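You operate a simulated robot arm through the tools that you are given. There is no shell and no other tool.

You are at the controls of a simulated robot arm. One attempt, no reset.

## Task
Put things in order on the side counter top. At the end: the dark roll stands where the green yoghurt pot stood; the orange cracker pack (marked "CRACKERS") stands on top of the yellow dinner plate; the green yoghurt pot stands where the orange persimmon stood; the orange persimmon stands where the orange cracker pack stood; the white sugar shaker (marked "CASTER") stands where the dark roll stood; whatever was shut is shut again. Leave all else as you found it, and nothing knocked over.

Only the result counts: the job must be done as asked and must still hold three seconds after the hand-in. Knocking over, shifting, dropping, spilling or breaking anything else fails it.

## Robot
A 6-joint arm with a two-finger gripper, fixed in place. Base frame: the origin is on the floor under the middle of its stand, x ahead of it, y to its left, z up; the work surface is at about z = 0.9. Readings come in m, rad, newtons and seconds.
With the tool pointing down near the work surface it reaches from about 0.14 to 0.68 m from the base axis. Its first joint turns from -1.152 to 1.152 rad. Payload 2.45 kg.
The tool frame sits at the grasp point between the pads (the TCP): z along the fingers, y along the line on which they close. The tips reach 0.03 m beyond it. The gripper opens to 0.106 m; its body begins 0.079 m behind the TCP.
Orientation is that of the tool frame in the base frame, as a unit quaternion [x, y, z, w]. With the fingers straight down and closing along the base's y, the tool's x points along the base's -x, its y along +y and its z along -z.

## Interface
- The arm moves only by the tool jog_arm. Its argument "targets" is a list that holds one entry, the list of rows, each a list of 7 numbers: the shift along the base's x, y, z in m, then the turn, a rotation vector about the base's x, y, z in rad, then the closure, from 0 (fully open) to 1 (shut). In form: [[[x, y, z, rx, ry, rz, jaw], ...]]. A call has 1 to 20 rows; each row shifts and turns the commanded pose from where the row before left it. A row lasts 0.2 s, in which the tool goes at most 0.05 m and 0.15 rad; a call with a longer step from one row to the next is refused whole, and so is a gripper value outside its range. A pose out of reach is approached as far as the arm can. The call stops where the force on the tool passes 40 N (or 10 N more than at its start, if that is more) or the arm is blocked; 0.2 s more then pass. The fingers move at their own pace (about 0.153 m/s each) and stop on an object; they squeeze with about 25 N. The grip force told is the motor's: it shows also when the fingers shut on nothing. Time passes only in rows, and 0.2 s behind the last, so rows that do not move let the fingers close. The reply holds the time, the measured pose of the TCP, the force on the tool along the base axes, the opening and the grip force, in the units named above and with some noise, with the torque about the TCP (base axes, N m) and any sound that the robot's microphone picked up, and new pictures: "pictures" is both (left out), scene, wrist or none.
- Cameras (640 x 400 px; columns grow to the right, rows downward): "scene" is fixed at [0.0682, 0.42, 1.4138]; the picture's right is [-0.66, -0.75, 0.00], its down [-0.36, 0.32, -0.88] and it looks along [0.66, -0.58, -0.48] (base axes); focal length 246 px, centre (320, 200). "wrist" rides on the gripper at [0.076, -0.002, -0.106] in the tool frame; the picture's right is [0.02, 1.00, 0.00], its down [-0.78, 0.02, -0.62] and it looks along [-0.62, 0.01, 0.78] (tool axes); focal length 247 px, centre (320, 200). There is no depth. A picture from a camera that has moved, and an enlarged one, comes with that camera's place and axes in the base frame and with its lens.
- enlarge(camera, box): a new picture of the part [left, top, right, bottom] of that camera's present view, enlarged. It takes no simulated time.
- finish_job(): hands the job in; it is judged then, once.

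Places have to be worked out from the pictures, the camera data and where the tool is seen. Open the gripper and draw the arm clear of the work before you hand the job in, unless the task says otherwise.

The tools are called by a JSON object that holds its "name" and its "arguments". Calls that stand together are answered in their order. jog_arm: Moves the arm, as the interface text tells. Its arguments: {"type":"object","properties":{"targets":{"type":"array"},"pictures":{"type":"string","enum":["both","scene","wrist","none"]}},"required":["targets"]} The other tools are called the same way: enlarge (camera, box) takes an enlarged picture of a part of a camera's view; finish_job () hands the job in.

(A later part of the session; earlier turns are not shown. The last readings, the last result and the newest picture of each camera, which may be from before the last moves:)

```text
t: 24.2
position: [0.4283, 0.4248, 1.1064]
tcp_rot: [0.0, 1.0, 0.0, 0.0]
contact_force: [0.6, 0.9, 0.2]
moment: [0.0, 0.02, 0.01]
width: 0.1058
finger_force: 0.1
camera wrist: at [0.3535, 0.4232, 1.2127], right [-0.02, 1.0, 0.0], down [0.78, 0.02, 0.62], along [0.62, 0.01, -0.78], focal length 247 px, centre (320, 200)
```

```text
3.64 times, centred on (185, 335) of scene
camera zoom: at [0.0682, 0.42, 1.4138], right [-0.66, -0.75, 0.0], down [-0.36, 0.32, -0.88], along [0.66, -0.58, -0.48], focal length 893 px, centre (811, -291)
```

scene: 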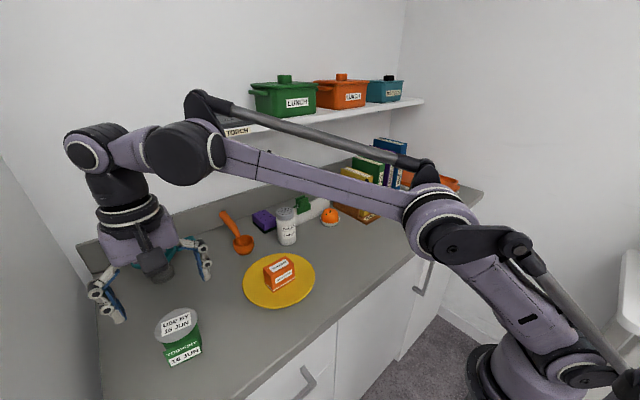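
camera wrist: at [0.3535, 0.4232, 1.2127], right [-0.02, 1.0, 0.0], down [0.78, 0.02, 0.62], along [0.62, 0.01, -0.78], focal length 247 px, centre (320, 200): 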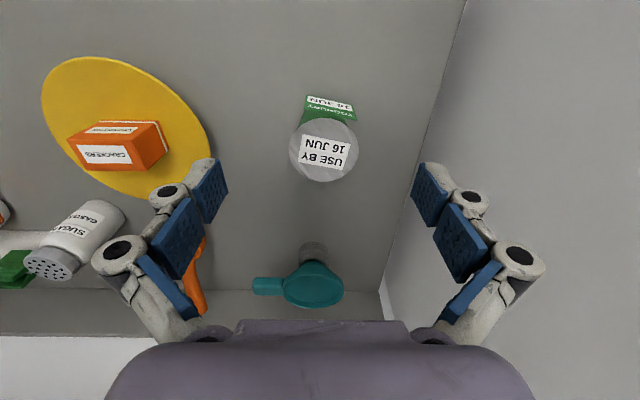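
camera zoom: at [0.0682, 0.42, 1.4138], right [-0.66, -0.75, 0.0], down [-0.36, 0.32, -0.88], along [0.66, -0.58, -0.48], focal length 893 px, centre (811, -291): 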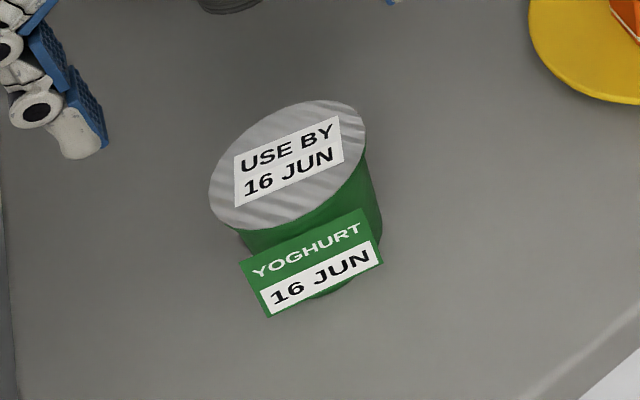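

The pot's lid centre is at about (0.474, 0.429), top z 0.976, diameter about 0.075; its label is on the base side so closing along y is fine. I move above it and partly down, then check.

{"name": "jog_arm", "arguments": {"targets": [[[0.022, 0.002, -0.03, 0, 0, 0, 0], [0.0225, 0.0015, -0.03, 0, 0, 0, 0], [0, 0, -0.03, 0, 0, 0, 0], [0, 0, 0, 0, 0, 0, 0]]], "pictures": "both"}}

{"name": "enlarge", "arguments": {"camera": "wrist", "box": [220, 60, 420, 260]}}

```text
t: 25.2
position: [0.4737, 0.4302, 1.0132]
tcp_rot: [0.0, 1.0, -0.001, 0.0]
contact_force: [-0.2, 0.2, 0.4]
moment: [0.01, -0.01, 0.0]
width: 0.1057
finger_force: 0.1
camera wrist: at [0.3979, 0.4275, 1.1194], right [-0.02, 1.0, 0.0], down [0.78, 0.02, 0.62], along [0.62, 0.01, -0.78], focal length 247 px, centre (320, 200)
```

scene: 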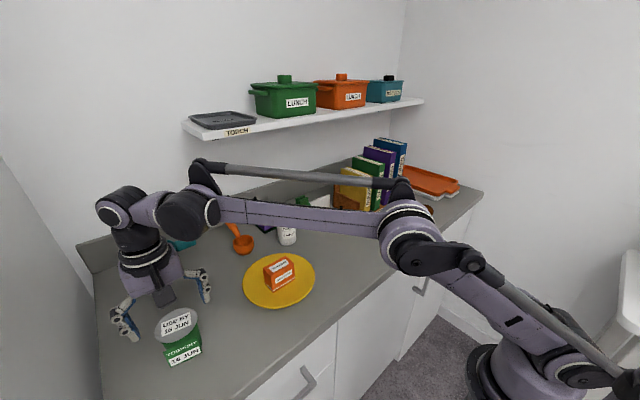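
wrist: 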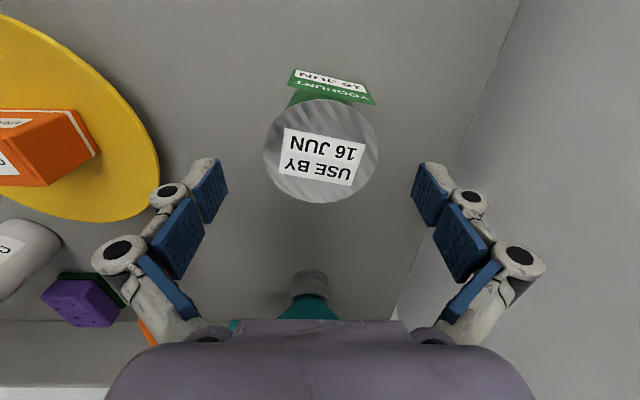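

```text
2.00 times, centred on (320, 160) of wrist
camera zoom: at [0.3979, 0.4275, 1.1194], right [-0.02, 1.0, 0.0], down [0.78, 0.02, 0.62], along [0.62, 0.01, -0.78], focal length 494 px, centre (320, 280)
```

zoom: 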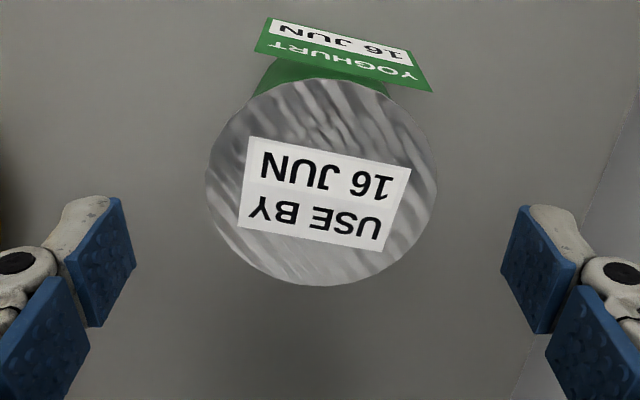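

Using the lid's near and far edges its centre is (0.477, 0.429). I shift 3 mm and go down to z 0.955, then grip.

{"name": "jog_arm", "arguments": {"targets": [[[0.003, -0.0005, -0.02, 0, 0, 0, 0], [0, 0, -0.02, 0, 0, 0, 0], [0, 0, -0.018, 0, 0, 0, 0], [0, 0, 0, 0, 0, 0, 0]]], "pictures": "both"}}

{"name": "enlarge", "arguments": {"camera": "scene", "box": [110, 260, 240, 380]}}

```text
t: 26.2
position: [0.477, 0.4286, 0.9566]
tcp_rot: [0.0, 1.0, 0.0, 0.0]
contact_force: [0.4, -0.4, -0.3]
moment: [0.01, -0.02, 0.02]
width: 0.106
finger_force: 0.1
camera wrist: at [0.4016, 0.4264, 1.0625], right [-0.02, 1.0, 0.0], down [0.78, 0.02, 0.62], along [0.62, 0.01, -0.78], focal length 247 px, centre (320, 200)
```

scene: 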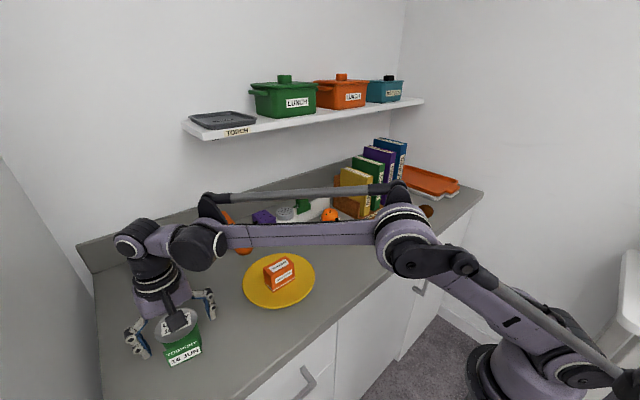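
wrist: 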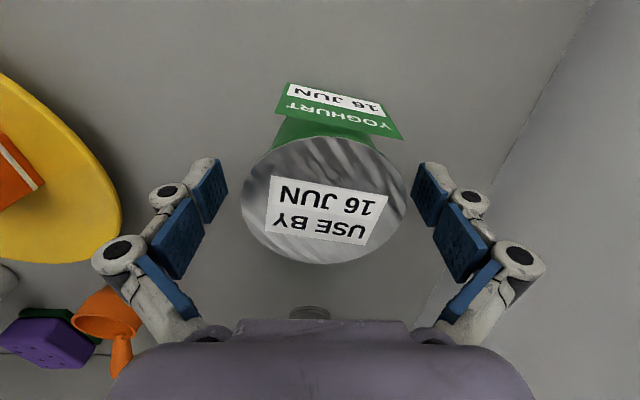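

```text
3.33 times, centred on (175, 320) of scene
camera zoom: at [0.0682, 0.42, 1.4138], right [-0.66, -0.75, 0.0], down [-0.36, 0.32, -0.88], along [0.66, -0.58, -0.48], focal length 818 px, centre (803, -200)
```

zoom: 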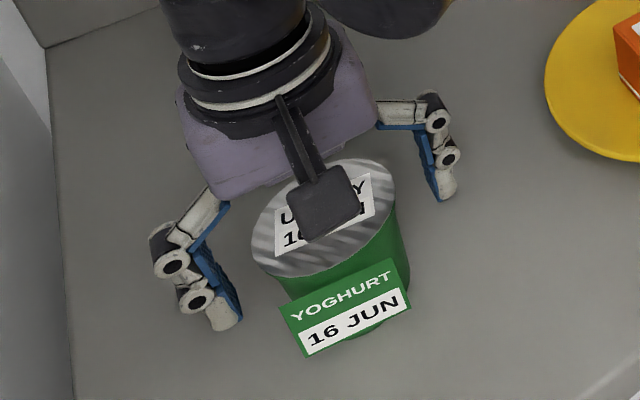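

Well centred. I close on the pot and lift a little.

{"name": "jog_arm", "arguments": {"targets": [[[0.001, 0, 0, 0, 0, 0, 0.25], [0, 0, 0, 0, 0, 0, 0.5], [0, 0, 0, 0, 0, 0, 0.5], [0, 0, 0.01, 0, 0, 0, 0.5], [0, 0, 0.02, 0, 0, 0, 0.5], [0, 0, 0, 0, 0, 0, 0.5]]], "pictures": "both"}}

{"name": "enlarge", "arguments": {"camera": "scene", "box": [110, 260, 240, 380]}}

```text
t: 27.6
position: [0.4799, 0.4269, 0.986]
tcp_rot: [0.0, 1.0, 0.0, 0.0]
contact_force: [-0.7, 0.4, -1.9]
moment: [0.01, 0.01, 0.0]
width: 0.0677
finger_force: 25.2
camera wrist: at [0.4042, 0.4254, 1.0926], right [-0.02, 1.0, 0.0], down [0.78, 0.02, 0.62], along [0.62, 0.01, -0.78], focal length 247 px, centre (320, 200)
```

scene: 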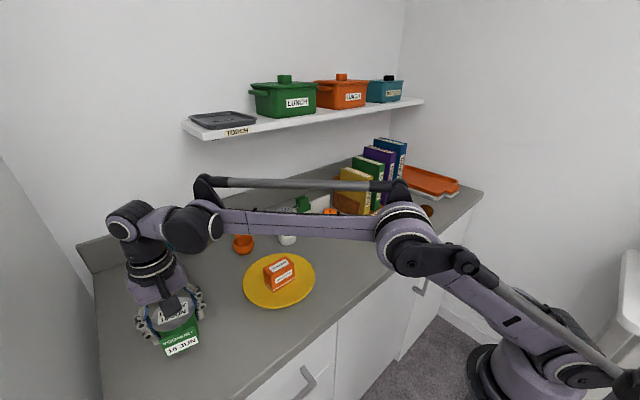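
wrist: 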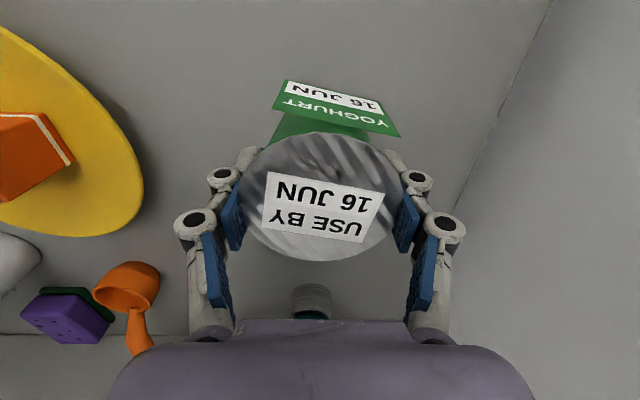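

```text
3.33 times, centred on (175, 320) of scene
camera zoom: at [0.0683, 0.42, 1.4138], right [-0.66, -0.75, 0.0], down [-0.36, 0.32, -0.88], along [0.66, -0.58, -0.48], focal length 818 px, centre (803, -200)
```

zoom: 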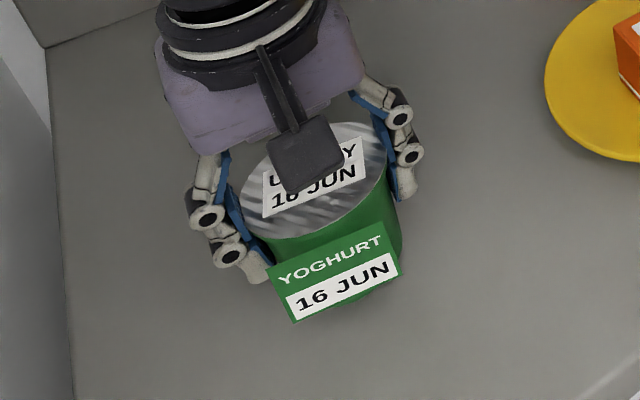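

The pot is held (about 2 N). I lift it and carry it over the plate to the persimmon's old place at (0.436, -0.051).

{"name": "jog_arm", "arguments": {"targets": [[[0, 0, 0.04, 0, 0, 0, 0.5], [0, -0.02, 0.04, 0, 0, 0, 0.5], [-0.0043, -0.046, 0, 0, 0, 0, 0.5], [-0.0043, -0.046, 0, 0, 0, 0, 0.5], [-0.0043, -0.046, 0, 0, 0, 0, 0.5], [-0.0043, -0.046, 0, 0, 0, 0, 0.5], [-0.0043, -0.046, 0, 0, 0, 0, 0.5], [-0.0043, -0.046, 0, 0, 0, 0, 0.5], [-0.0043, -0.046, 0, 0, 0, 0, 0.5], [-0.0043, -0.046, 0, 0, 0, 0, 0.5], [-0.0043, -0.046, 0, 0, 0, 0, 0.5], [-0.004, -0.045, 0, 0, 0, 0, 0.5], [0, 0, 0, 0, 0, 0, 0.5]]], "pictures": "both"}}

```text
t: 30.4
position: [0.4353, -0.0496, 1.0683]
tcp_rot: [0.0, 1.0, 0.0, 0.0]
contact_force: [-0.2, -1.1, -0.7]
moment: [0.0, 0.0, -0.02]
width: 0.0677
finger_force: 25.2
camera wrist: at [0.3588, -0.0528, 1.1749], right [-0.02, 1.0, 0.0], down [0.78, 0.02, 0.62], along [0.62, 0.01, -0.78], focal length 247 px, centre (320, 200)
```

scene: 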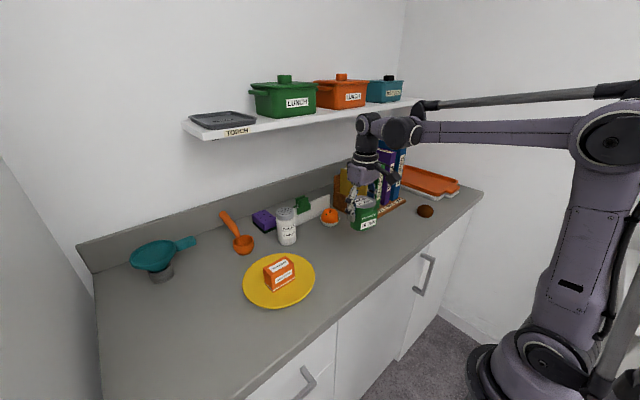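
wrist: 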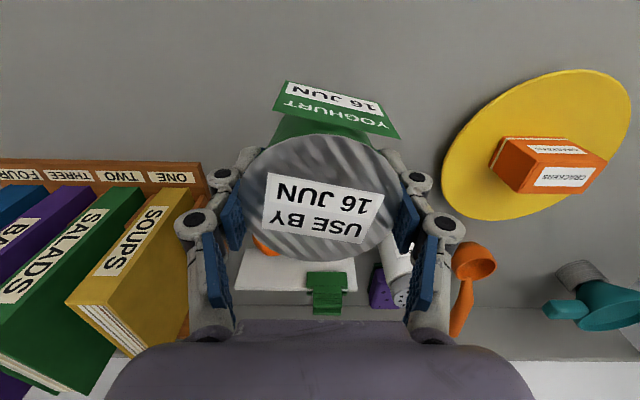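

Above the target. I lower it to just above the counter.

{"name": "jog_arm", "arguments": {"targets": [[[0.001, 0, -0.04, 0, 0, 0, 0.5], [0, 0, -0.04, 0, 0, 0, 0.5], [0, 0, -0.025, 0, 0, 0, 0.5], [0, 0, -0.003, 0, 0, 0, 0.5], [0, 0, 0, 0, 0, 0, 0.5]]], "pictures": "none"}}

{"name": "jog_arm", "arguments": {"targets": [[[0, 0, -0.002, 0, 0, 0, 0.5], [0, 0, 0, 0, 0, 0, 0.5]]], "pictures": "none"}}

{"name": "jog_arm", "arguments": {"targets": [[[0, 0, -0.002, 0, 0, 0, 0.5], [0, 0, 0, 0, 0, 0, 0.5]]], "pictures": "none"}}

```text
t: 31.6
position: [0.4388, -0.0506, 0.9586]
tcp_rot: [0.001, 1.0, 0.0, 0.0]
contact_force: [-0.7, -0.3, -1.0]
moment: [0.01, 0.01, 0.01]
width: 0.0681
finger_force: 24.6
```

```text
t: 32.2
position: [0.4394, -0.0517, 0.9564]
tcp_rot: [-0.001, 1.0, 0.0, 0.0]
contact_force: [-0.8, 0.8, 9.2]
moment: [-0.2, -0.03, 0.02]
width: 0.0679
finger_force: 24.6
```

```text
t: 32.8
position: [0.4378, -0.0518, 0.9543]
tcp_rot: [0.0, 1.0, 0.0, 0.001]
contact_force: [1.1, 0.9, 14.2]
moment: [-0.02, 0.02, 0.14]
width: 0.0674
finger_force: 24.2
```

Contact is firm (14 N); I back off 2 mm, release and rise.

{"name": "jog_arm", "arguments": {"targets": [[[0, 0, 0.002, 0, 0, 0, 0.5], [0, 0, 0, 0, 0, 0, 0.1], [0, 0, 0, 0, 0, 0, 0.0], [0, 0, 0.03, 0, 0, 0, 0.0], [0, 0, 0.04, 0, 0, 0, 0.0], [0, 0, 0.04, 0, 0, 0, 0.0], [0, 0, 0, 0, 0, 0, 0.0]]], "pictures": "both"}}

{"name": "enlarge", "arguments": {"camera": "scene", "box": [300, 180, 450, 280]}}

```text
t: 34.4
position: [0.4384, -0.0482, 1.0686]
tcp_rot: [0.0, 1.0, -0.001, 0.0]
contact_force: [-0.1, 0.2, -0.6]
moment: [0.0, -0.03, 0.01]
width: 0.1059
finger_force: 0.1
camera wrist: at [0.3634, -0.0501, 1.1749], right [-0.02, 1.0, 0.0], down [0.78, 0.02, 0.62], along [0.62, 0.01, -0.78], focal length 247 px, centre (320, 200)
```

scene: 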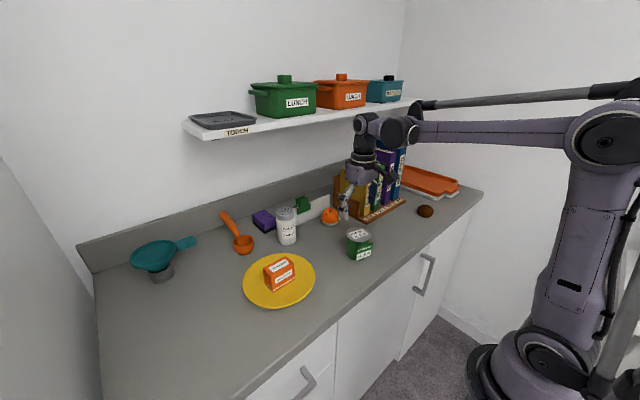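
wrist: 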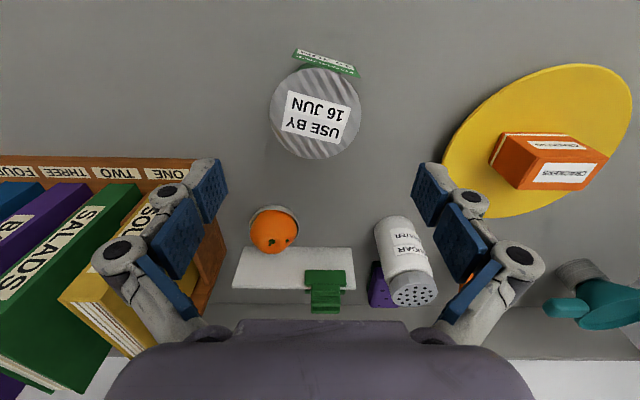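

```text
4.00 times, centred on (375, 230) of scene
camera zoom: at [0.0682, 0.42, 1.4138], right [-0.66, -0.75, 0.0], down [-0.36, 0.32, -0.88], along [0.66, -0.58, -0.48], focal length 982 px, centre (100, 80)
```

zoom: 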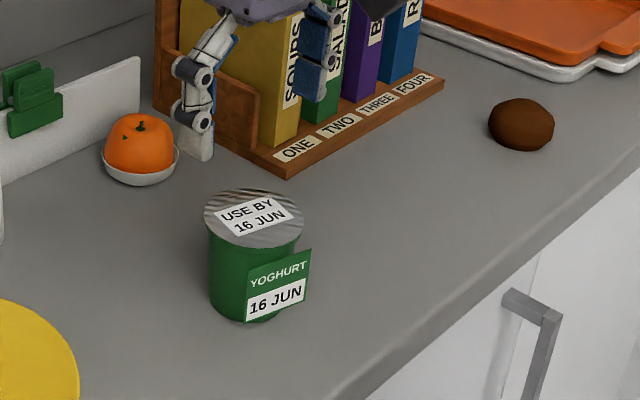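

The pot stands at (0.4365, -0.053). Now I go to view the roll near (0.412, -0.428).

{"name": "jog_arm", "arguments": {"targets": [[[-0.0095, -0.0465, 0, 0, 0, 0, 0], [-0.0095, -0.0465, 0, 0, 0, 0, 0], [-0.0095, -0.0465, 0, 0, 0, 0, 0], [-0.0095, -0.0465, 0, 0, 0, 0, 0], [-0.0095, -0.0465, 0, 0, 0, 0, 0], [-0.0095, -0.0465, 0, 0, 0, 0, 0], [-0.0095, -0.0465, 0, 0, 0, 0, 0], [-0.0095, -0.0465, -0.01, 0, 0, 0, 0], [0, 0, 0, 0, 0, 0, 0]]], "pictures": "both"}}

{"name": "enlarge", "arguments": {"camera": "wrist", "box": [220, 80, 420, 260]}}

{"name": "enlarge", "arguments": {"camera": "scene", "box": [390, 180, 460, 230]}}

```text
t: 36.4
position: [0.3608, -0.4227, 1.0579]
tcp_rot: [0.001, 1.0, 0.0, 0.0]
contact_force: [0.3, -1.0, 0.1]
moment: [-0.01, -0.01, -0.02]
width: 0.1061
finger_force: 0.0
camera wrist: at [0.2846, -0.4242, 1.1637], right [-0.02, 1.0, 0.0], down [0.78, 0.02, 0.62], along [0.62, 0.01, -0.78], focal length 247 px, centre (320, 200)
```

scene: 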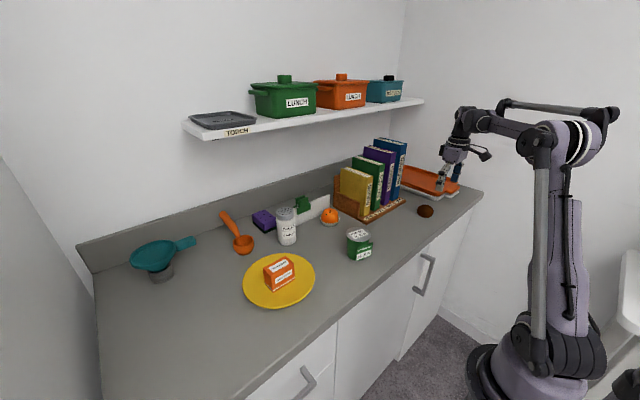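
wrist: 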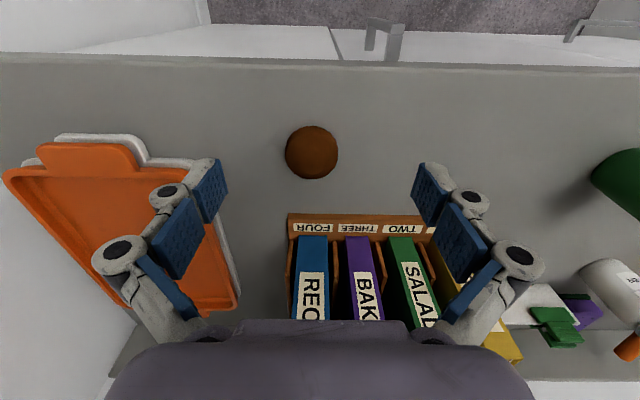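

```text
2.22 times, centred on (320, 170) of wrist
camera zoom: at [0.2846, -0.4242, 1.1637], right [-0.02, 1.0, 0.0], down [0.78, 0.02, 0.62], along [0.62, 0.01, -0.78], focal length 549 px, centre (320, 267)
```

zoom: 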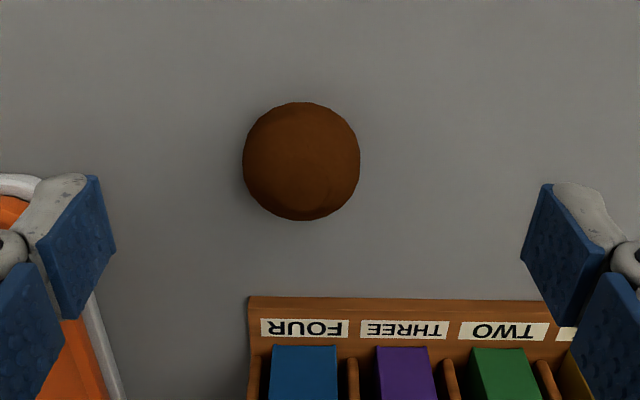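

```text
8.00 times, centred on (425, 205) of scene
camera zoom: at [0.0682, 0.4199, 1.4138], right [-0.66, -0.75, 0.0], down [-0.36, 0.32, -0.88], along [0.66, -0.58, -0.48], focal length 1964 px, centre (-520, 160)
```

zoom: 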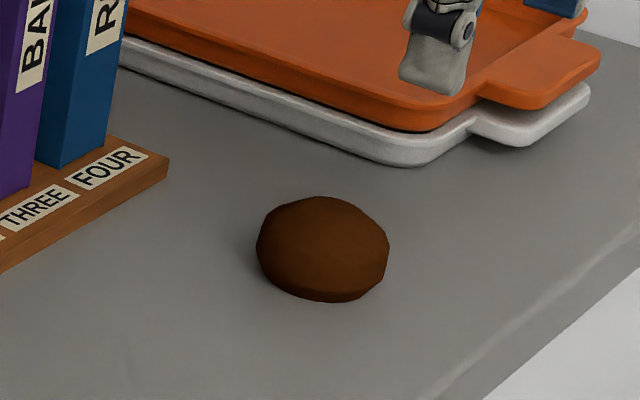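

The roll is a round bun about 0.058 wide, centred at (0.411, -0.431), widest near z 0.92. I move above it and partway down, then check alignment.

{"name": "jog_arm", "arguments": {"targets": [[[0.025, -0.0045, -0.035, 0, 0, 0, 0], [0.0254, -0.0045, -0.035, 0, 0, 0, 0], [0, 0, -0.02, 0, 0, 0, 0], [0, 0, 0, 0, 0, 0, 0]]], "pictures": "both"}}

{"name": "enlarge", "arguments": {"camera": "wrist", "box": [220, 80, 420, 260]}}

```text
t: 37.4
position: [0.4115, -0.4317, 0.9668]
tcp_rot: [0.0, 1.0, 0.0, 0.0]
contact_force: [0.1, -0.5, 0.2]
moment: [0.04, -0.01, -0.02]
width: 0.1059
finger_force: 0.1
camera wrist: at [0.3365, -0.4335, 1.0735], right [-0.02, 1.0, 0.0], down [0.78, 0.02, 0.62], along [0.62, 0.01, -0.78], focal length 247 px, centre (320, 200)
```

scene: 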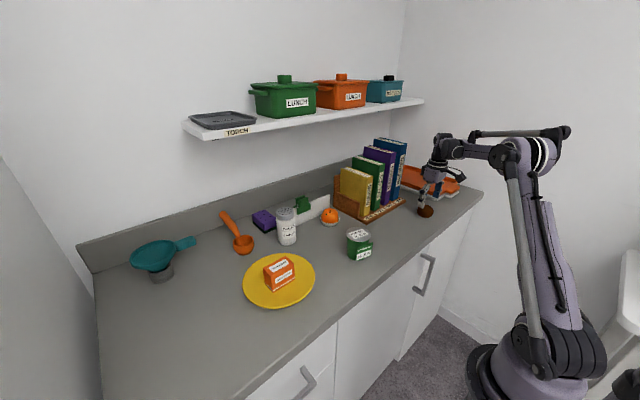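
wrist: 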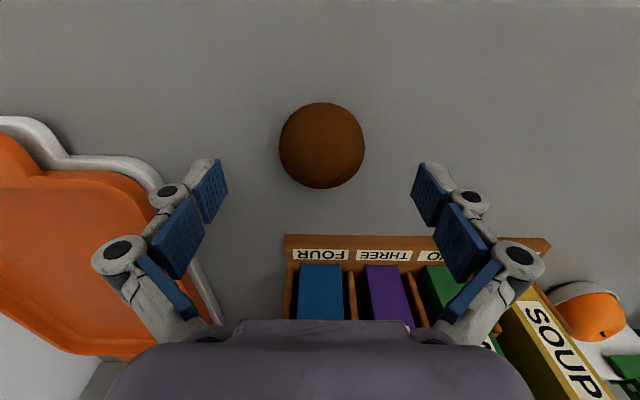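

```text
2.22 times, centred on (320, 170) of wrist
camera zoom: at [0.3365, -0.4335, 1.0735], right [-0.02, 1.0, 0.0], down [0.78, 0.02, 0.62], along [0.62, 0.01, -0.78], focal length 549 px, centre (320, 267)
```

zoom: 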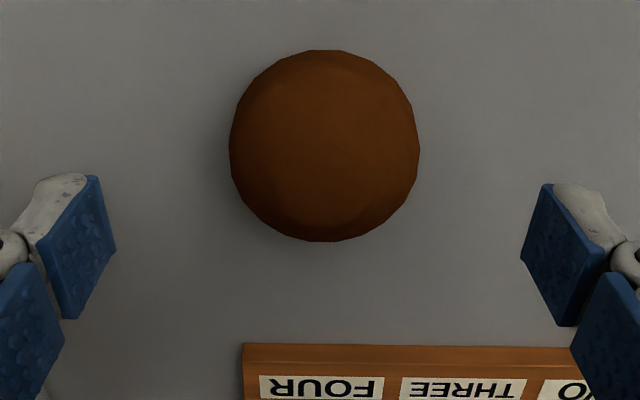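

The roll's centre is (0.415, -0.431), radius 0.03. I shift slightly, go down to z 0.934 and close.

{"name": "jog_arm", "arguments": {"targets": [[[0.0025, 0.0005, -0.012, 0, 0, 0, 0], [0, 0, -0.012, 0, 0, 0, 0], [0, 0, -0.009, 0, 0, 0, 0], [0, 0, 0, 0, 0, 0, 0.3], [0, 0, 0, 0, 0, 0, 0.6], [0, 0, 0, 0, 0, 0, 0.6]]], "pictures": "both"}}

{"name": "enlarge", "arguments": {"camera": "scene", "box": [390, 170, 460, 225]}}

```text
t: 38.8
position: [0.4145, -0.4319, 0.9339]
tcp_rot: [0.0, 1.0, 0.001, 0.001]
contact_force: [0.4, 0.6, 0.1]
moment: [0.02, -0.01, 0.0]
width: 0.0576
finger_force: 24.6
camera wrist: at [0.3378, -0.434, 1.0391], right [-0.02, 1.0, 0.0], down [0.78, 0.02, 0.62], along [0.62, 0.01, -0.78], focal length 247 px, centre (320, 200)
```

scene: 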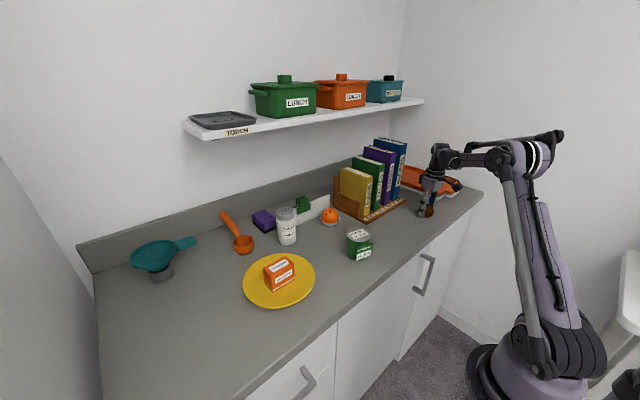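
wrist: 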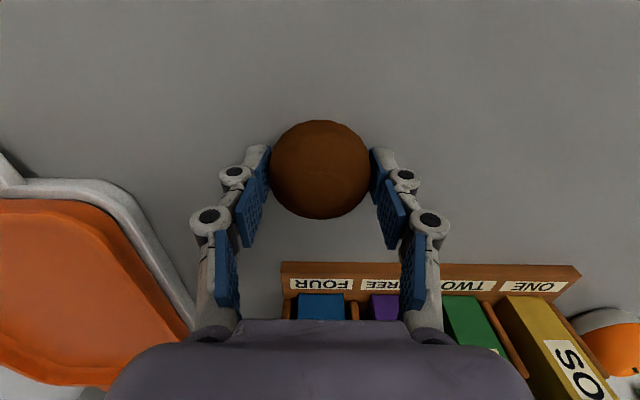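

```text
7.27 times, centred on (425, 198) of scene
camera zoom: at [0.0682, 0.42, 1.4138], right [-0.66, -0.75, 0.0], down [-0.36, 0.32, -0.88], along [0.66, -0.58, -0.48], focal length 1785 px, centre (-444, 218)
```

zoom: 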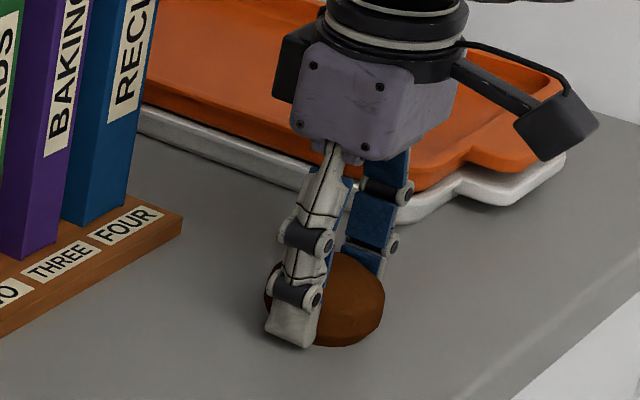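

Gripped at 0.0576. I lift 4 cm and check the hold.

{"name": "jog_arm", "arguments": {"targets": [[[0, 0, 0.01, 0, 0, 0, 0.6], [0, 0, 0.03, 0, 0, 0, 0.6], [0, 0, 0.0, 0, 0, 0, 0.6]]], "pictures": "both"}}

{"name": "enlarge", "arguments": {"camera": "scene", "box": [390, 160, 460, 225]}}

```text
t: 39.6
position: [0.4141, -0.4316, 0.9728]
tcp_rot: [0.0, 1.0, 0.0, 0.0]
contact_force: [0.4, 0.3, -0.1]
moment: [0.02, -0.04, -0.01]
width: 0.0579
finger_force: 24.9
camera wrist: at [0.3383, -0.4347, 1.0793], right [-0.02, 1.0, 0.0], down [0.78, 0.02, 0.62], along [0.62, 0.01, -0.78], focal length 247 px, centre (320, 200)
```

scene: 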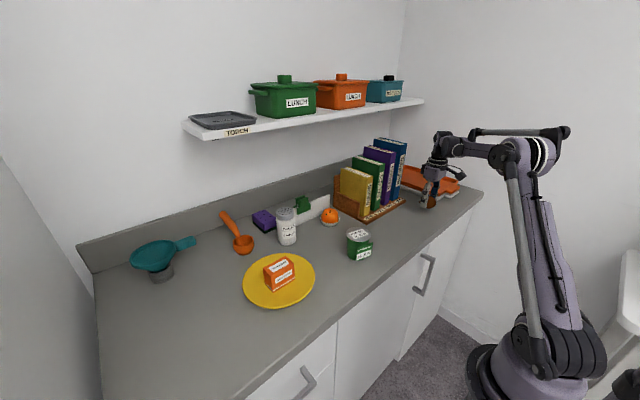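
wrist: 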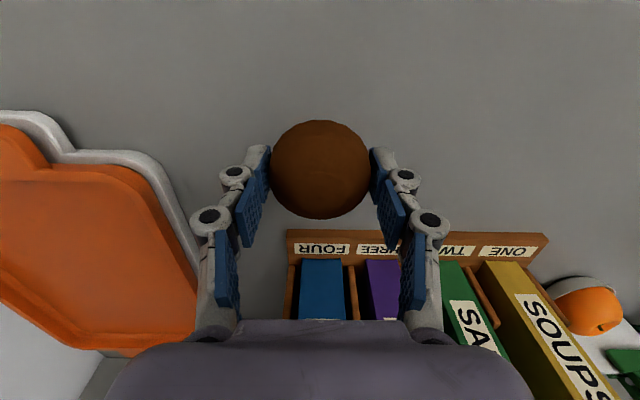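

```text
6.15 times, centred on (425, 192) of scene
camera zoom: at [0.0682, 0.42, 1.4138], right [-0.66, -0.75, 0.0], down [-0.36, 0.32, -0.88], along [0.66, -0.58, -0.48], focal length 1511 px, centre (-326, 246)
```

zoom: 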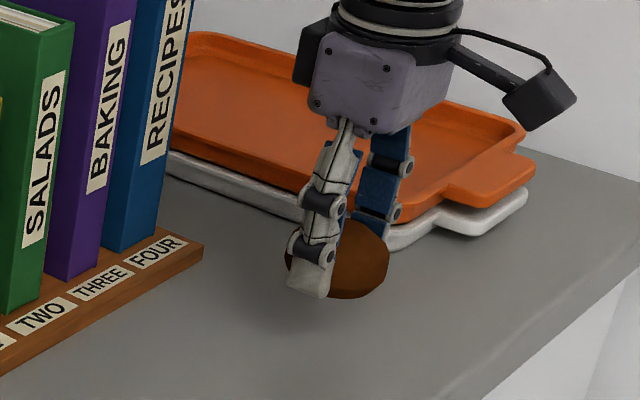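

Held securely. I lift to z 1.08 and carry the roll across, over the pot and plate, toward the pot's old place at (0.477, 0.429).

{"name": "jog_arm", "arguments": {"targets": [[[0, 0, 0.035, 0, 0, 0, 0.6], [0, 0, 0.036, 0, 0, 0, 0.6], [0, 0, 0.036, 0, 0, 0, 0.6], [0, 0.048, 0, 0, 0, 0, 0.6], [0, 0.048, 0, 0, 0, 0, 0.6], [0, 0.048, 0, 0, 0, 0, 0.6], [0, 0.048, 0, 0, 0, 0, 0.6], [0, 0.048, 0, 0, 0, 0, 0.6], [0, 0.048, 0, 0, 0, 0, 0.6], [0, 0.048, 0, 0, 0, 0, 0.6], [0, 0.048, 0, 0, 0, 0, 0.6], [0, 0.048, 0, 0, 0, 0, 0.6], [0.007, 0.048, 0, 0, 0, 0, 0.6], [0.007, 0.048, 0, 0, 0, 0, 0.6], [0.007, 0.048, 0, 0, 0, 0, 0.6], [0.007, 0.048, 0, 0, 0, 0, 0.6], [0.007, 0.048, 0, 0, 0, 0, 0.6], [0.007, 0.048, 0, 0, 0, 0, 0.6], [0.007, 0.048, 0, 0, 0, 0, 0.6]]], "pictures": "scene"}}

```text
t: 43.6
position: [0.4628, 0.3346, 1.0818]
tcp_rot: [0.001, 1.0, 0.0, 0.0]
contact_force: [-0.1, 1.2, -0.4]
moment: [-0.05, 0.04, 0.01]
width: 0.0576
finger_force: 25.1
```

scene: 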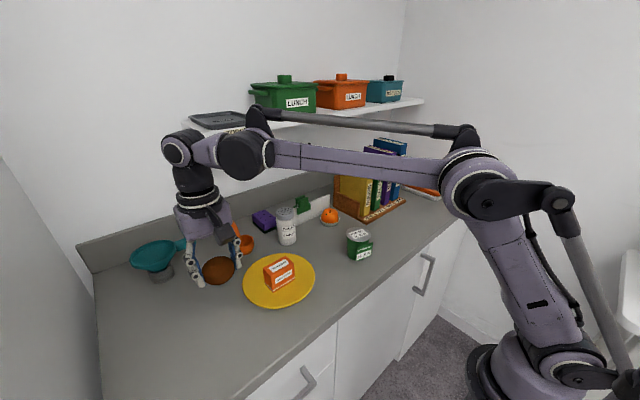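

I finish the traverse and lower the roll to just above the counter.

{"name": "jog_arm", "arguments": {"targets": [[[0.007, 0.047, 0, 0, 0, 0, 0.6], [0.007, 0.047, 0, 0, 0, 0, 0.6], [0, 0, -0.045, 0, 0, 0, 0.6], [0, 0, -0.045, 0, 0, 0, 0.6], [0, 0, -0.035, 0, 0, 0, 0.6], [0, 0, -0.013, 0, 0, 0, 0.6], [0, 0, 0, 0, 0, 0, 0.6]]], "pictures": "both"}}

```text
t: 45.2
position: [0.4723, 0.4244, 0.9397]
tcp_rot: [0.0, 1.0, 0.0, 0.001]
contact_force: [1.2, -0.1, -0.3]
moment: [0.03, -0.01, 0.01]
width: 0.0578
finger_force: 25.8
out of reach, approached as far as the arm can: row 2
camera wrist: at [0.3969, 0.4226, 1.046], right [-0.02, 1.0, 0.0], down [0.78, 0.02, 0.62], along [0.62, 0.01, -0.78], focal length 247 px, centre (320, 200)
```

scene: 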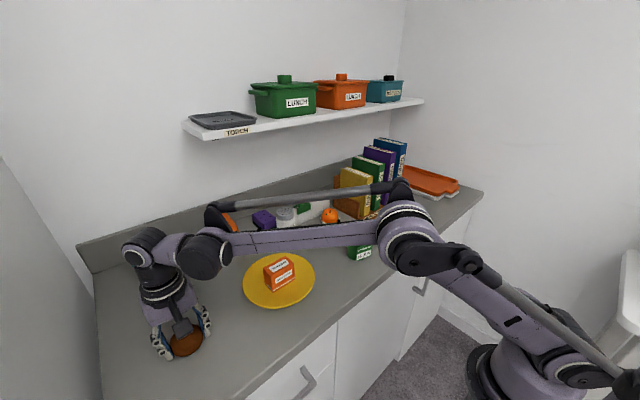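
wrist: 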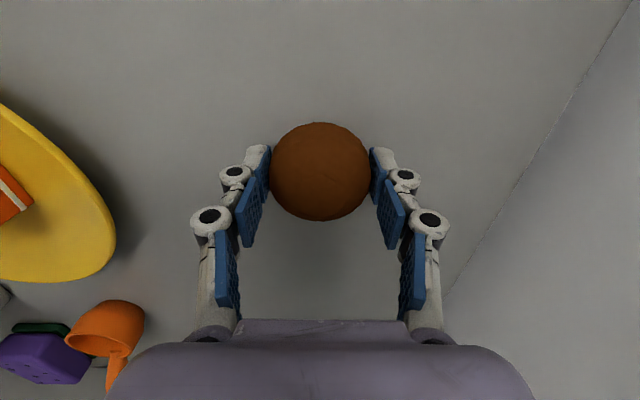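

One row was slightly out of reach at the higher z, so I'm 5 mm short; I correct that here and lower in small steps.

{"name": "jog_arm", "arguments": {"targets": [[[0.005, 0.0045, 0, 0, 0, 0, 0.6], [0, 0, -0.003, 0, 0, 0, 0.6], [0, 0, 0, 0, 0, 0, 0.6]]], "pictures": "none"}}

{"name": "jog_arm", "arguments": {"targets": [[[0, 0, -0.002, 0, 0, 0, 0.6], [0, 0, 0, 0, 0, 0, 0.6]]], "pictures": "none"}}

```text
t: 46.0
position: [0.4781, 0.4278, 0.9373]
tcp_rot: [0.0, 1.0, 0.0, 0.0]
contact_force: [-0.6, -0.5, 0.2]
moment: [-0.03, 0.0, 0.01]
width: 0.0574
finger_force: 24.8
```

```text
t: 46.6
position: [0.4784, 0.4285, 0.9356]
tcp_rot: [0.0, 1.0, 0.001, 0.0]
contact_force: [0.7, -0.7, -0.9]
moment: [0.02, 0.0, 0.02]
width: 0.0575
finger_force: 25.1
```

Still free at 0.9356; another 2 mm down.

{"name": "jog_arm", "arguments": {"targets": [[[0, 0, -0.002, 0, 0, 0, 0.6], [0, 0, 0, 0, 0, 0, 0.6]]], "pictures": "wrist"}}

```text
t: 47.2
position: [0.4807, 0.4288, 0.9339]
tcp_rot: [0.001, 1.0, 0.0, 0.0]
contact_force: [0.1, -0.1, -0.8]
moment: [0.0, 0.03, 0.03]
width: 0.0574
finger_force: 25.2
camera wrist: at [0.4033, 0.4277, 1.0399], right [-0.02, 1.0, 0.0], down [0.78, 0.02, 0.62], along [0.62, 0.01, -0.78], focal length 247 px, centre (320, 200)
```

wrist: 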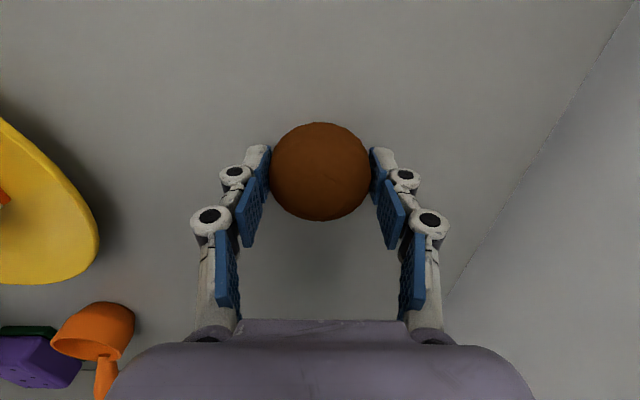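

No contact yet; one more 1.5 mm step.

{"name": "jog_arm", "arguments": {"targets": [[[-0.001, 0, -0.0015, 0, 0, 0, 0.6], [0, 0, 0, 0, 0, 0, 0.6]]], "pictures": "none"}}

```text
t: 47.8
position: [0.4788, 0.43, 0.9324]
tcp_rot: [-0.001, 1.0, 0.0, 0.001]
contact_force: [1.0, -0.5, 3.4]
moment: [0.02, -0.08, 0.0]
width: 0.0575
finger_force: 25.2
```

Contact (3.4 N). I release the roll and rise.

{"name": "jog_arm", "arguments": {"targets": [[[0, 0, 0.0005, 0, 0, 0, 0.3], [0, 0, 0, 0, 0, 0, 0.1], [0, 0, 0.0, 0, 0, 0, 0.0], [0, 0, 0.03, 0, 0, 0, 0.0], [-0.01, 0, 0.04, 0, 0, 0, 0.0], [-0.02, -0.01, 0.03, 0, 0, 0, 0.0], [0, 0, 0, 0, 0, 0, 0.0]]], "pictures": "both"}}

{"name": "enlarge", "arguments": {"camera": "scene", "box": [120, 280, 250, 380]}}

{"name": "enlarge", "arguments": {"camera": "wrist", "box": [220, 50, 420, 250]}}

```text
t: 49.4
position: [0.4486, 0.4197, 1.0314]
tcp_rot: [0.0, 1.0, 0.0, -0.001]
contact_force: [-0.4, 0.1, 0.6]
moment: [0.01, -0.01, 0.02]
width: 0.1062
finger_force: 0.0
camera wrist: at [0.3725, 0.4171, 1.1378], right [-0.02, 1.0, 0.0], down [0.78, 0.02, 0.62], along [0.62, 0.01, -0.78], focal length 247 px, centre (320, 200)
```

scene: 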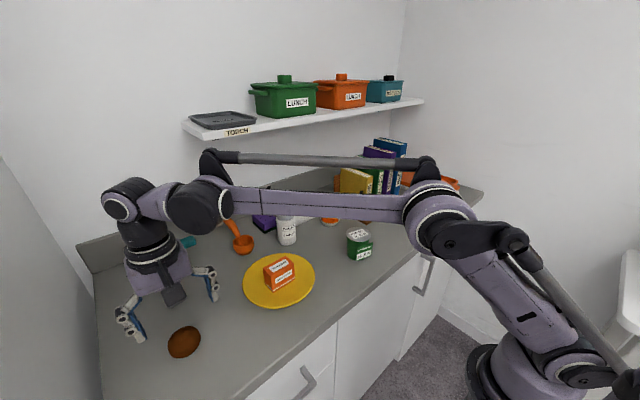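
wrist: 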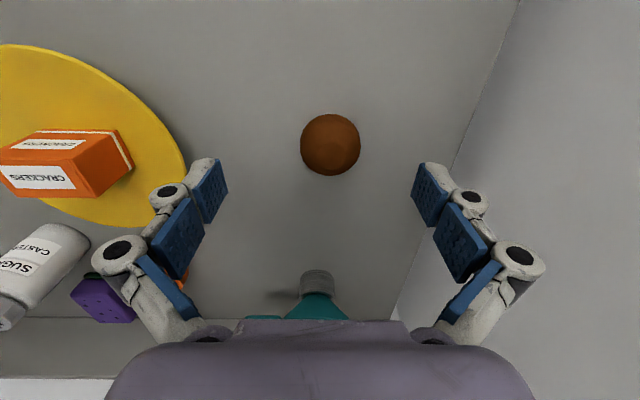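

```text
4.00 times, centred on (185, 330) of scene
camera zoom: at [0.0682, 0.42, 1.4138], right [-0.66, -0.75, 0.0], down [-0.36, 0.32, -0.88], along [0.66, -0.58, -0.48], focal length 982 px, centre (860, -320)
```

zoom: 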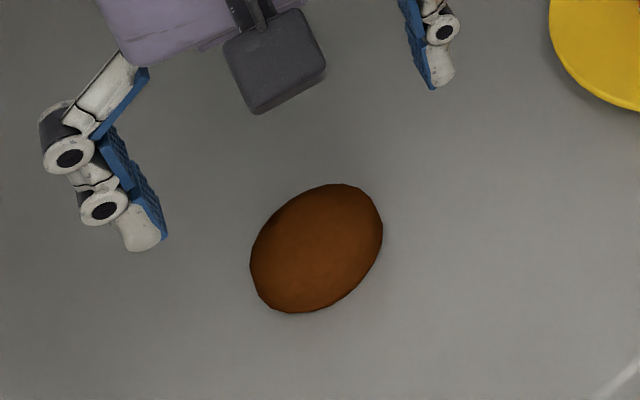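

```text
2.00 times, centred on (320, 150) of wrist
camera zoom: at [0.3725, 0.4171, 1.1378], right [-0.02, 1.0, 0.0], down [0.78, 0.02, 0.62], along [0.62, 0.01, -0.78], focal length 494 px, centre (320, 300)
```

zoom: 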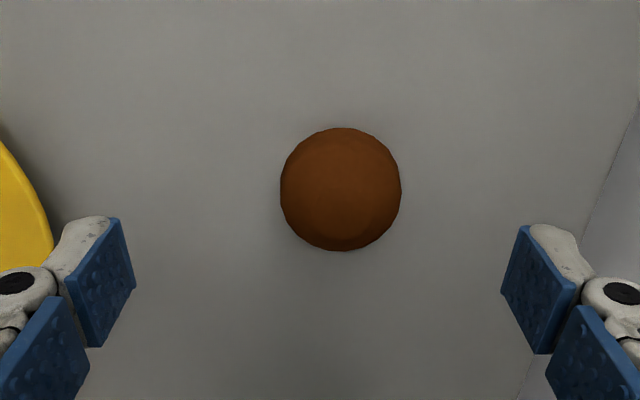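

The roll stands at (0.4786, 0.4286), right on the pot's old place. Now I go to the sugar shaker near (0.632, 0.07), stopping short of it for a look.

{"name": "jog_arm", "arguments": {"targets": [[[0.0023, -0.044, 0.007, 0, 0, 0, 0], [0.0023, -0.044, 0.007, 0, 0, 0, 0], [0.0023, -0.044, 0.007, 0, 0, 0, 0], [0.0023, -0.044, 0.007, 0, 0, 0, 0], [0.0023, -0.044, 0.007, 0, 0, 0, 0], [0.025, -0.031, 0, 0, 0, 0, 0], [0.025, -0.031, 0, 0, 0, 0, 0], [0.025, -0.031, 0, 0, 0, 0, 0], [0.025, -0.0345, 0, 0, 0, 0, 0], [0, 0, 0, 0, 0, 0, 0]]], "pictures": "both"}}

{"name": "enlarge", "arguments": {"camera": "wrist", "box": [180, 80, 460, 300]}}

```text
t: 51.6
position: [0.5612, 0.0709, 1.0668]
tcp_rot: [0.001, 1.0, 0.0, 0.0]
contact_force: [0.1, 0.2, 0.9]
moment: [-0.01, 0.0, 0.02]
width: 0.1062
finger_force: 0.0
camera wrist: at [0.4849, 0.0683, 1.1734], right [-0.02, 1.0, 0.0], down [0.78, 0.02, 0.62], along [0.62, 0.01, -0.78], focal length 247 px, centre (320, 200)
```

scene: 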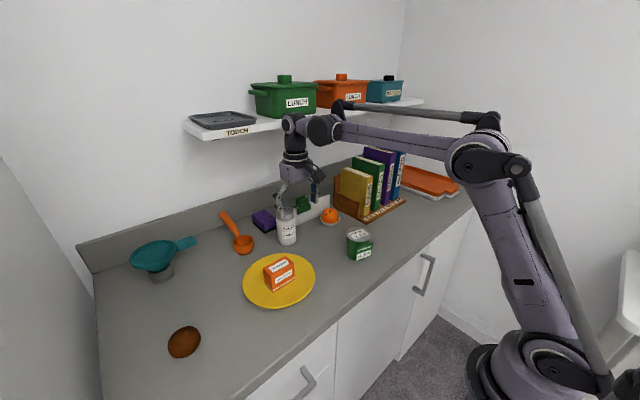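
wrist: 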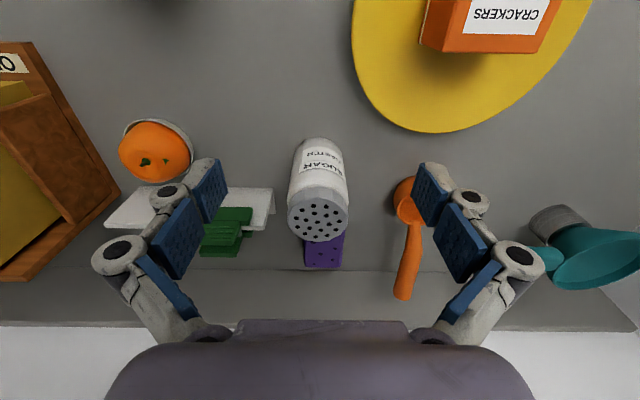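

```text
1.82 times, centred on (320, 190) of wrist
camera zoom: at [0.4849, 0.0683, 1.1734], right [-0.02, 1.0, 0.0], down [0.78, 0.02, 0.62], along [0.62, 0.01, -0.78], focal length 449 px, centre (320, 218)
```

zoom: 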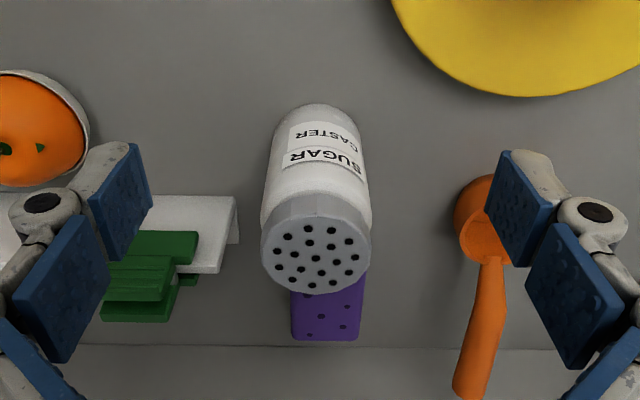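

Shaker axis is at (0.636, 0.069) with the cap top at about z 1.016. I move over it while descending, fingers straddling it along y.

{"name": "jog_arm", "arguments": {"targets": [[[0.0375, -0.0013, -0.01, 0, 0, 0, 0], [0.0375, 0, -0.02, 0, 0, 0, 0], [0, 0, -0.03, 0, 0, 0, 0], [0, 0, 0, 0, 0, 0, 0]]], "pictures": "both"}}

{"name": "enlarge", "arguments": {"camera": "scene", "box": [230, 170, 350, 270]}}

```text
t: 52.6
position: [0.637, 0.072, 1.0071]
tcp_rot: [0.0, 1.0, 0.0, 0.0]
contact_force: [-0.6, 0.1, 0.1]
moment: [0.01, 0.05, 0.0]
width: 0.1064
finger_force: 0.0
camera wrist: at [0.5611, 0.0703, 1.1125], right [-0.02, 1.0, 0.0], down [0.78, 0.02, 0.62], along [0.62, 0.01, -0.78], focal length 247 px, centre (320, 200)
```

scene: 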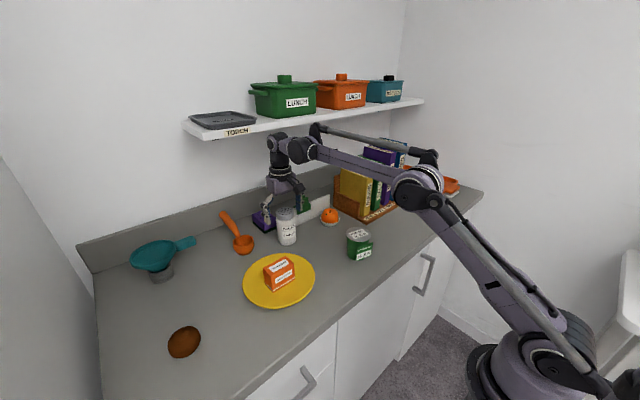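
wrist: 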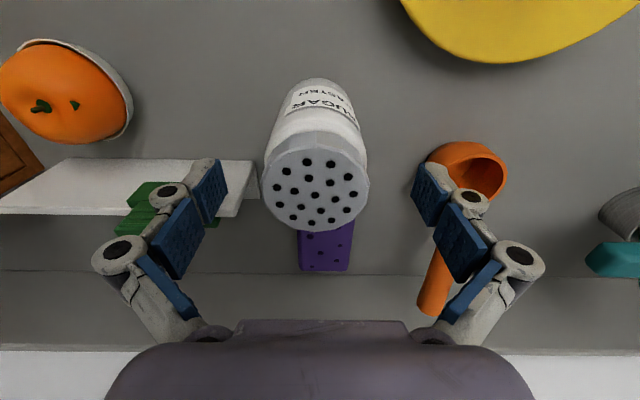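

```text
4.00 times, centred on (290, 220) of scene
camera zoom: at [0.0682, 0.42, 1.4138], right [-0.66, -0.75, 0.0], down [-0.36, 0.32, -0.88], along [0.66, -0.58, -0.48], focal length 982 px, centre (440, 120)
```

zoom: 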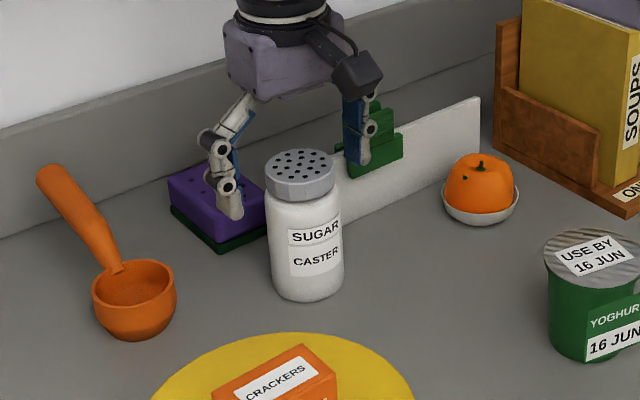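

Fingers straddle the shaker properly. I correct 2 mm in y, go down to z 0.955 and close.

{"name": "jog_arm", "arguments": {"targets": [[[-0.001, -0.002, -0.02, 0, 0, 0, 0], [0, 0, -0.02, 0, 0, 0, 0], [0, 0, -0.012, 0, 0, 0, 0], [0, 0, 0, 0, 0, 0, 0.25], [0, 0, 0, 0, 0, 0, 0.55], [0, 0, 0, 0, 0, 0, 0.55]]], "pictures": "both"}}

{"name": "enlarge", "arguments": {"camera": "scene", "box": [230, 170, 350, 270]}}

```text
t: 54.0
position: [0.6327, 0.0699, 0.9535]
tcp_rot: [0.0, 1.0, 0.001, -0.001]
contact_force: [-1.0, -0.9, 3.2]
moment: [0.04, -0.08, 0.07]
width: 0.0575
finger_force: 24.7
camera wrist: at [0.5573, 0.0679, 1.059], right [-0.02, 1.0, 0.0], down [0.78, 0.02, 0.62], along [0.62, 0.01, -0.78], focal length 247 px, centre (320, 200)
```

scene: 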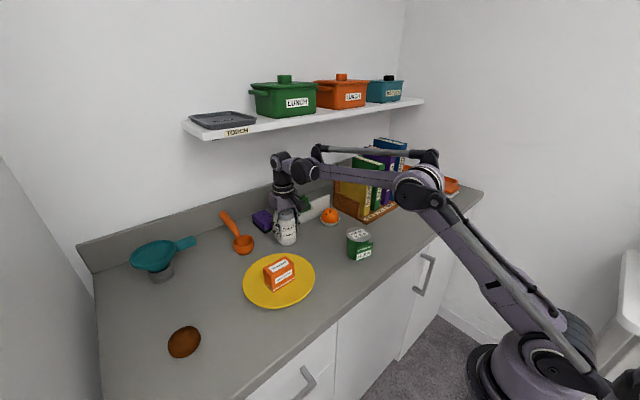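
wrist: 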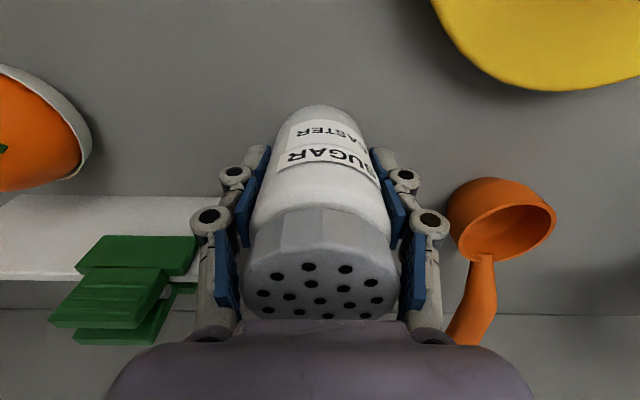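

```text
4.00 times, centred on (290, 220) of scene
camera zoom: at [0.0681, 0.4199, 1.4138], right [-0.66, -0.75, 0.0], down [-0.36, 0.32, -0.88], along [0.66, -0.58, -0.48], focal length 982 px, centre (440, 120)
```

zoom: 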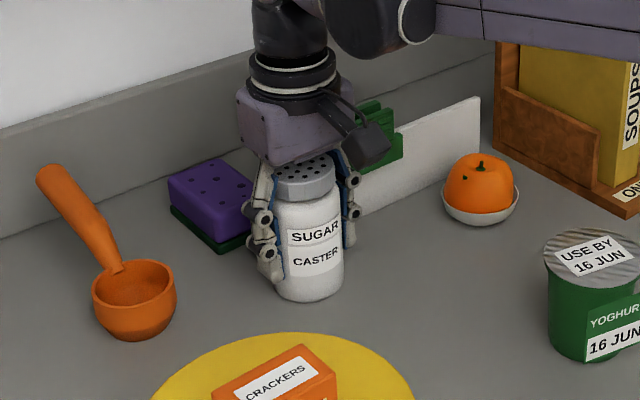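

Gripped at 0.0575. I lift it 4 cm first and check.

{"name": "jog_arm", "arguments": {"targets": [[[0, 0, 0.015, 0, 0, 0, 0.6], [0, 0, 0.03, 0, 0, 0, 0.6], [0, 0, 0, 0, 0, 0, 0.6]]], "pictures": "both"}}

```text
t: 54.8
position: [0.6335, 0.0714, 0.9995]
tcp_rot: [0.0, 1.0, 0.0, 0.0]
contact_force: [0.2, -0.4, -1.7]
moment: [0.0, 0.0, -0.03]
width: 0.0577
finger_force: 25.3
camera wrist: at [0.5573, 0.0692, 1.1049], right [-0.02, 1.0, 0.0], down [0.78, 0.02, 0.62], along [0.62, 0.01, -0.78], focal length 247 px, centre (320, 200)
```

scene: 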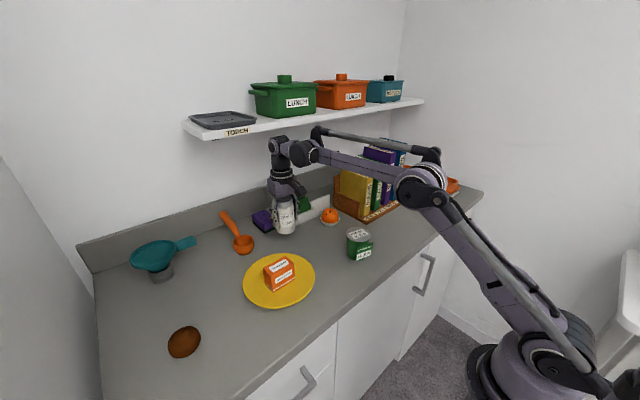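
wrist: 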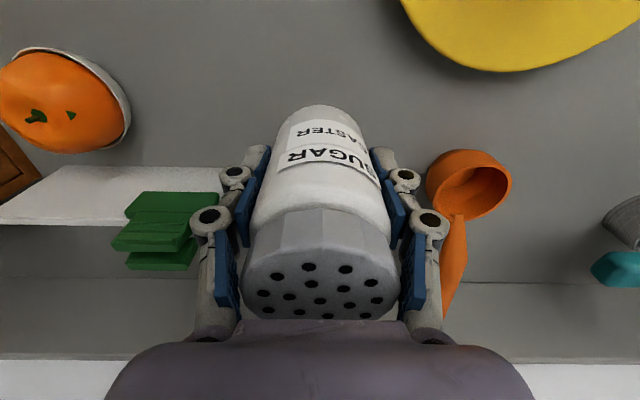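

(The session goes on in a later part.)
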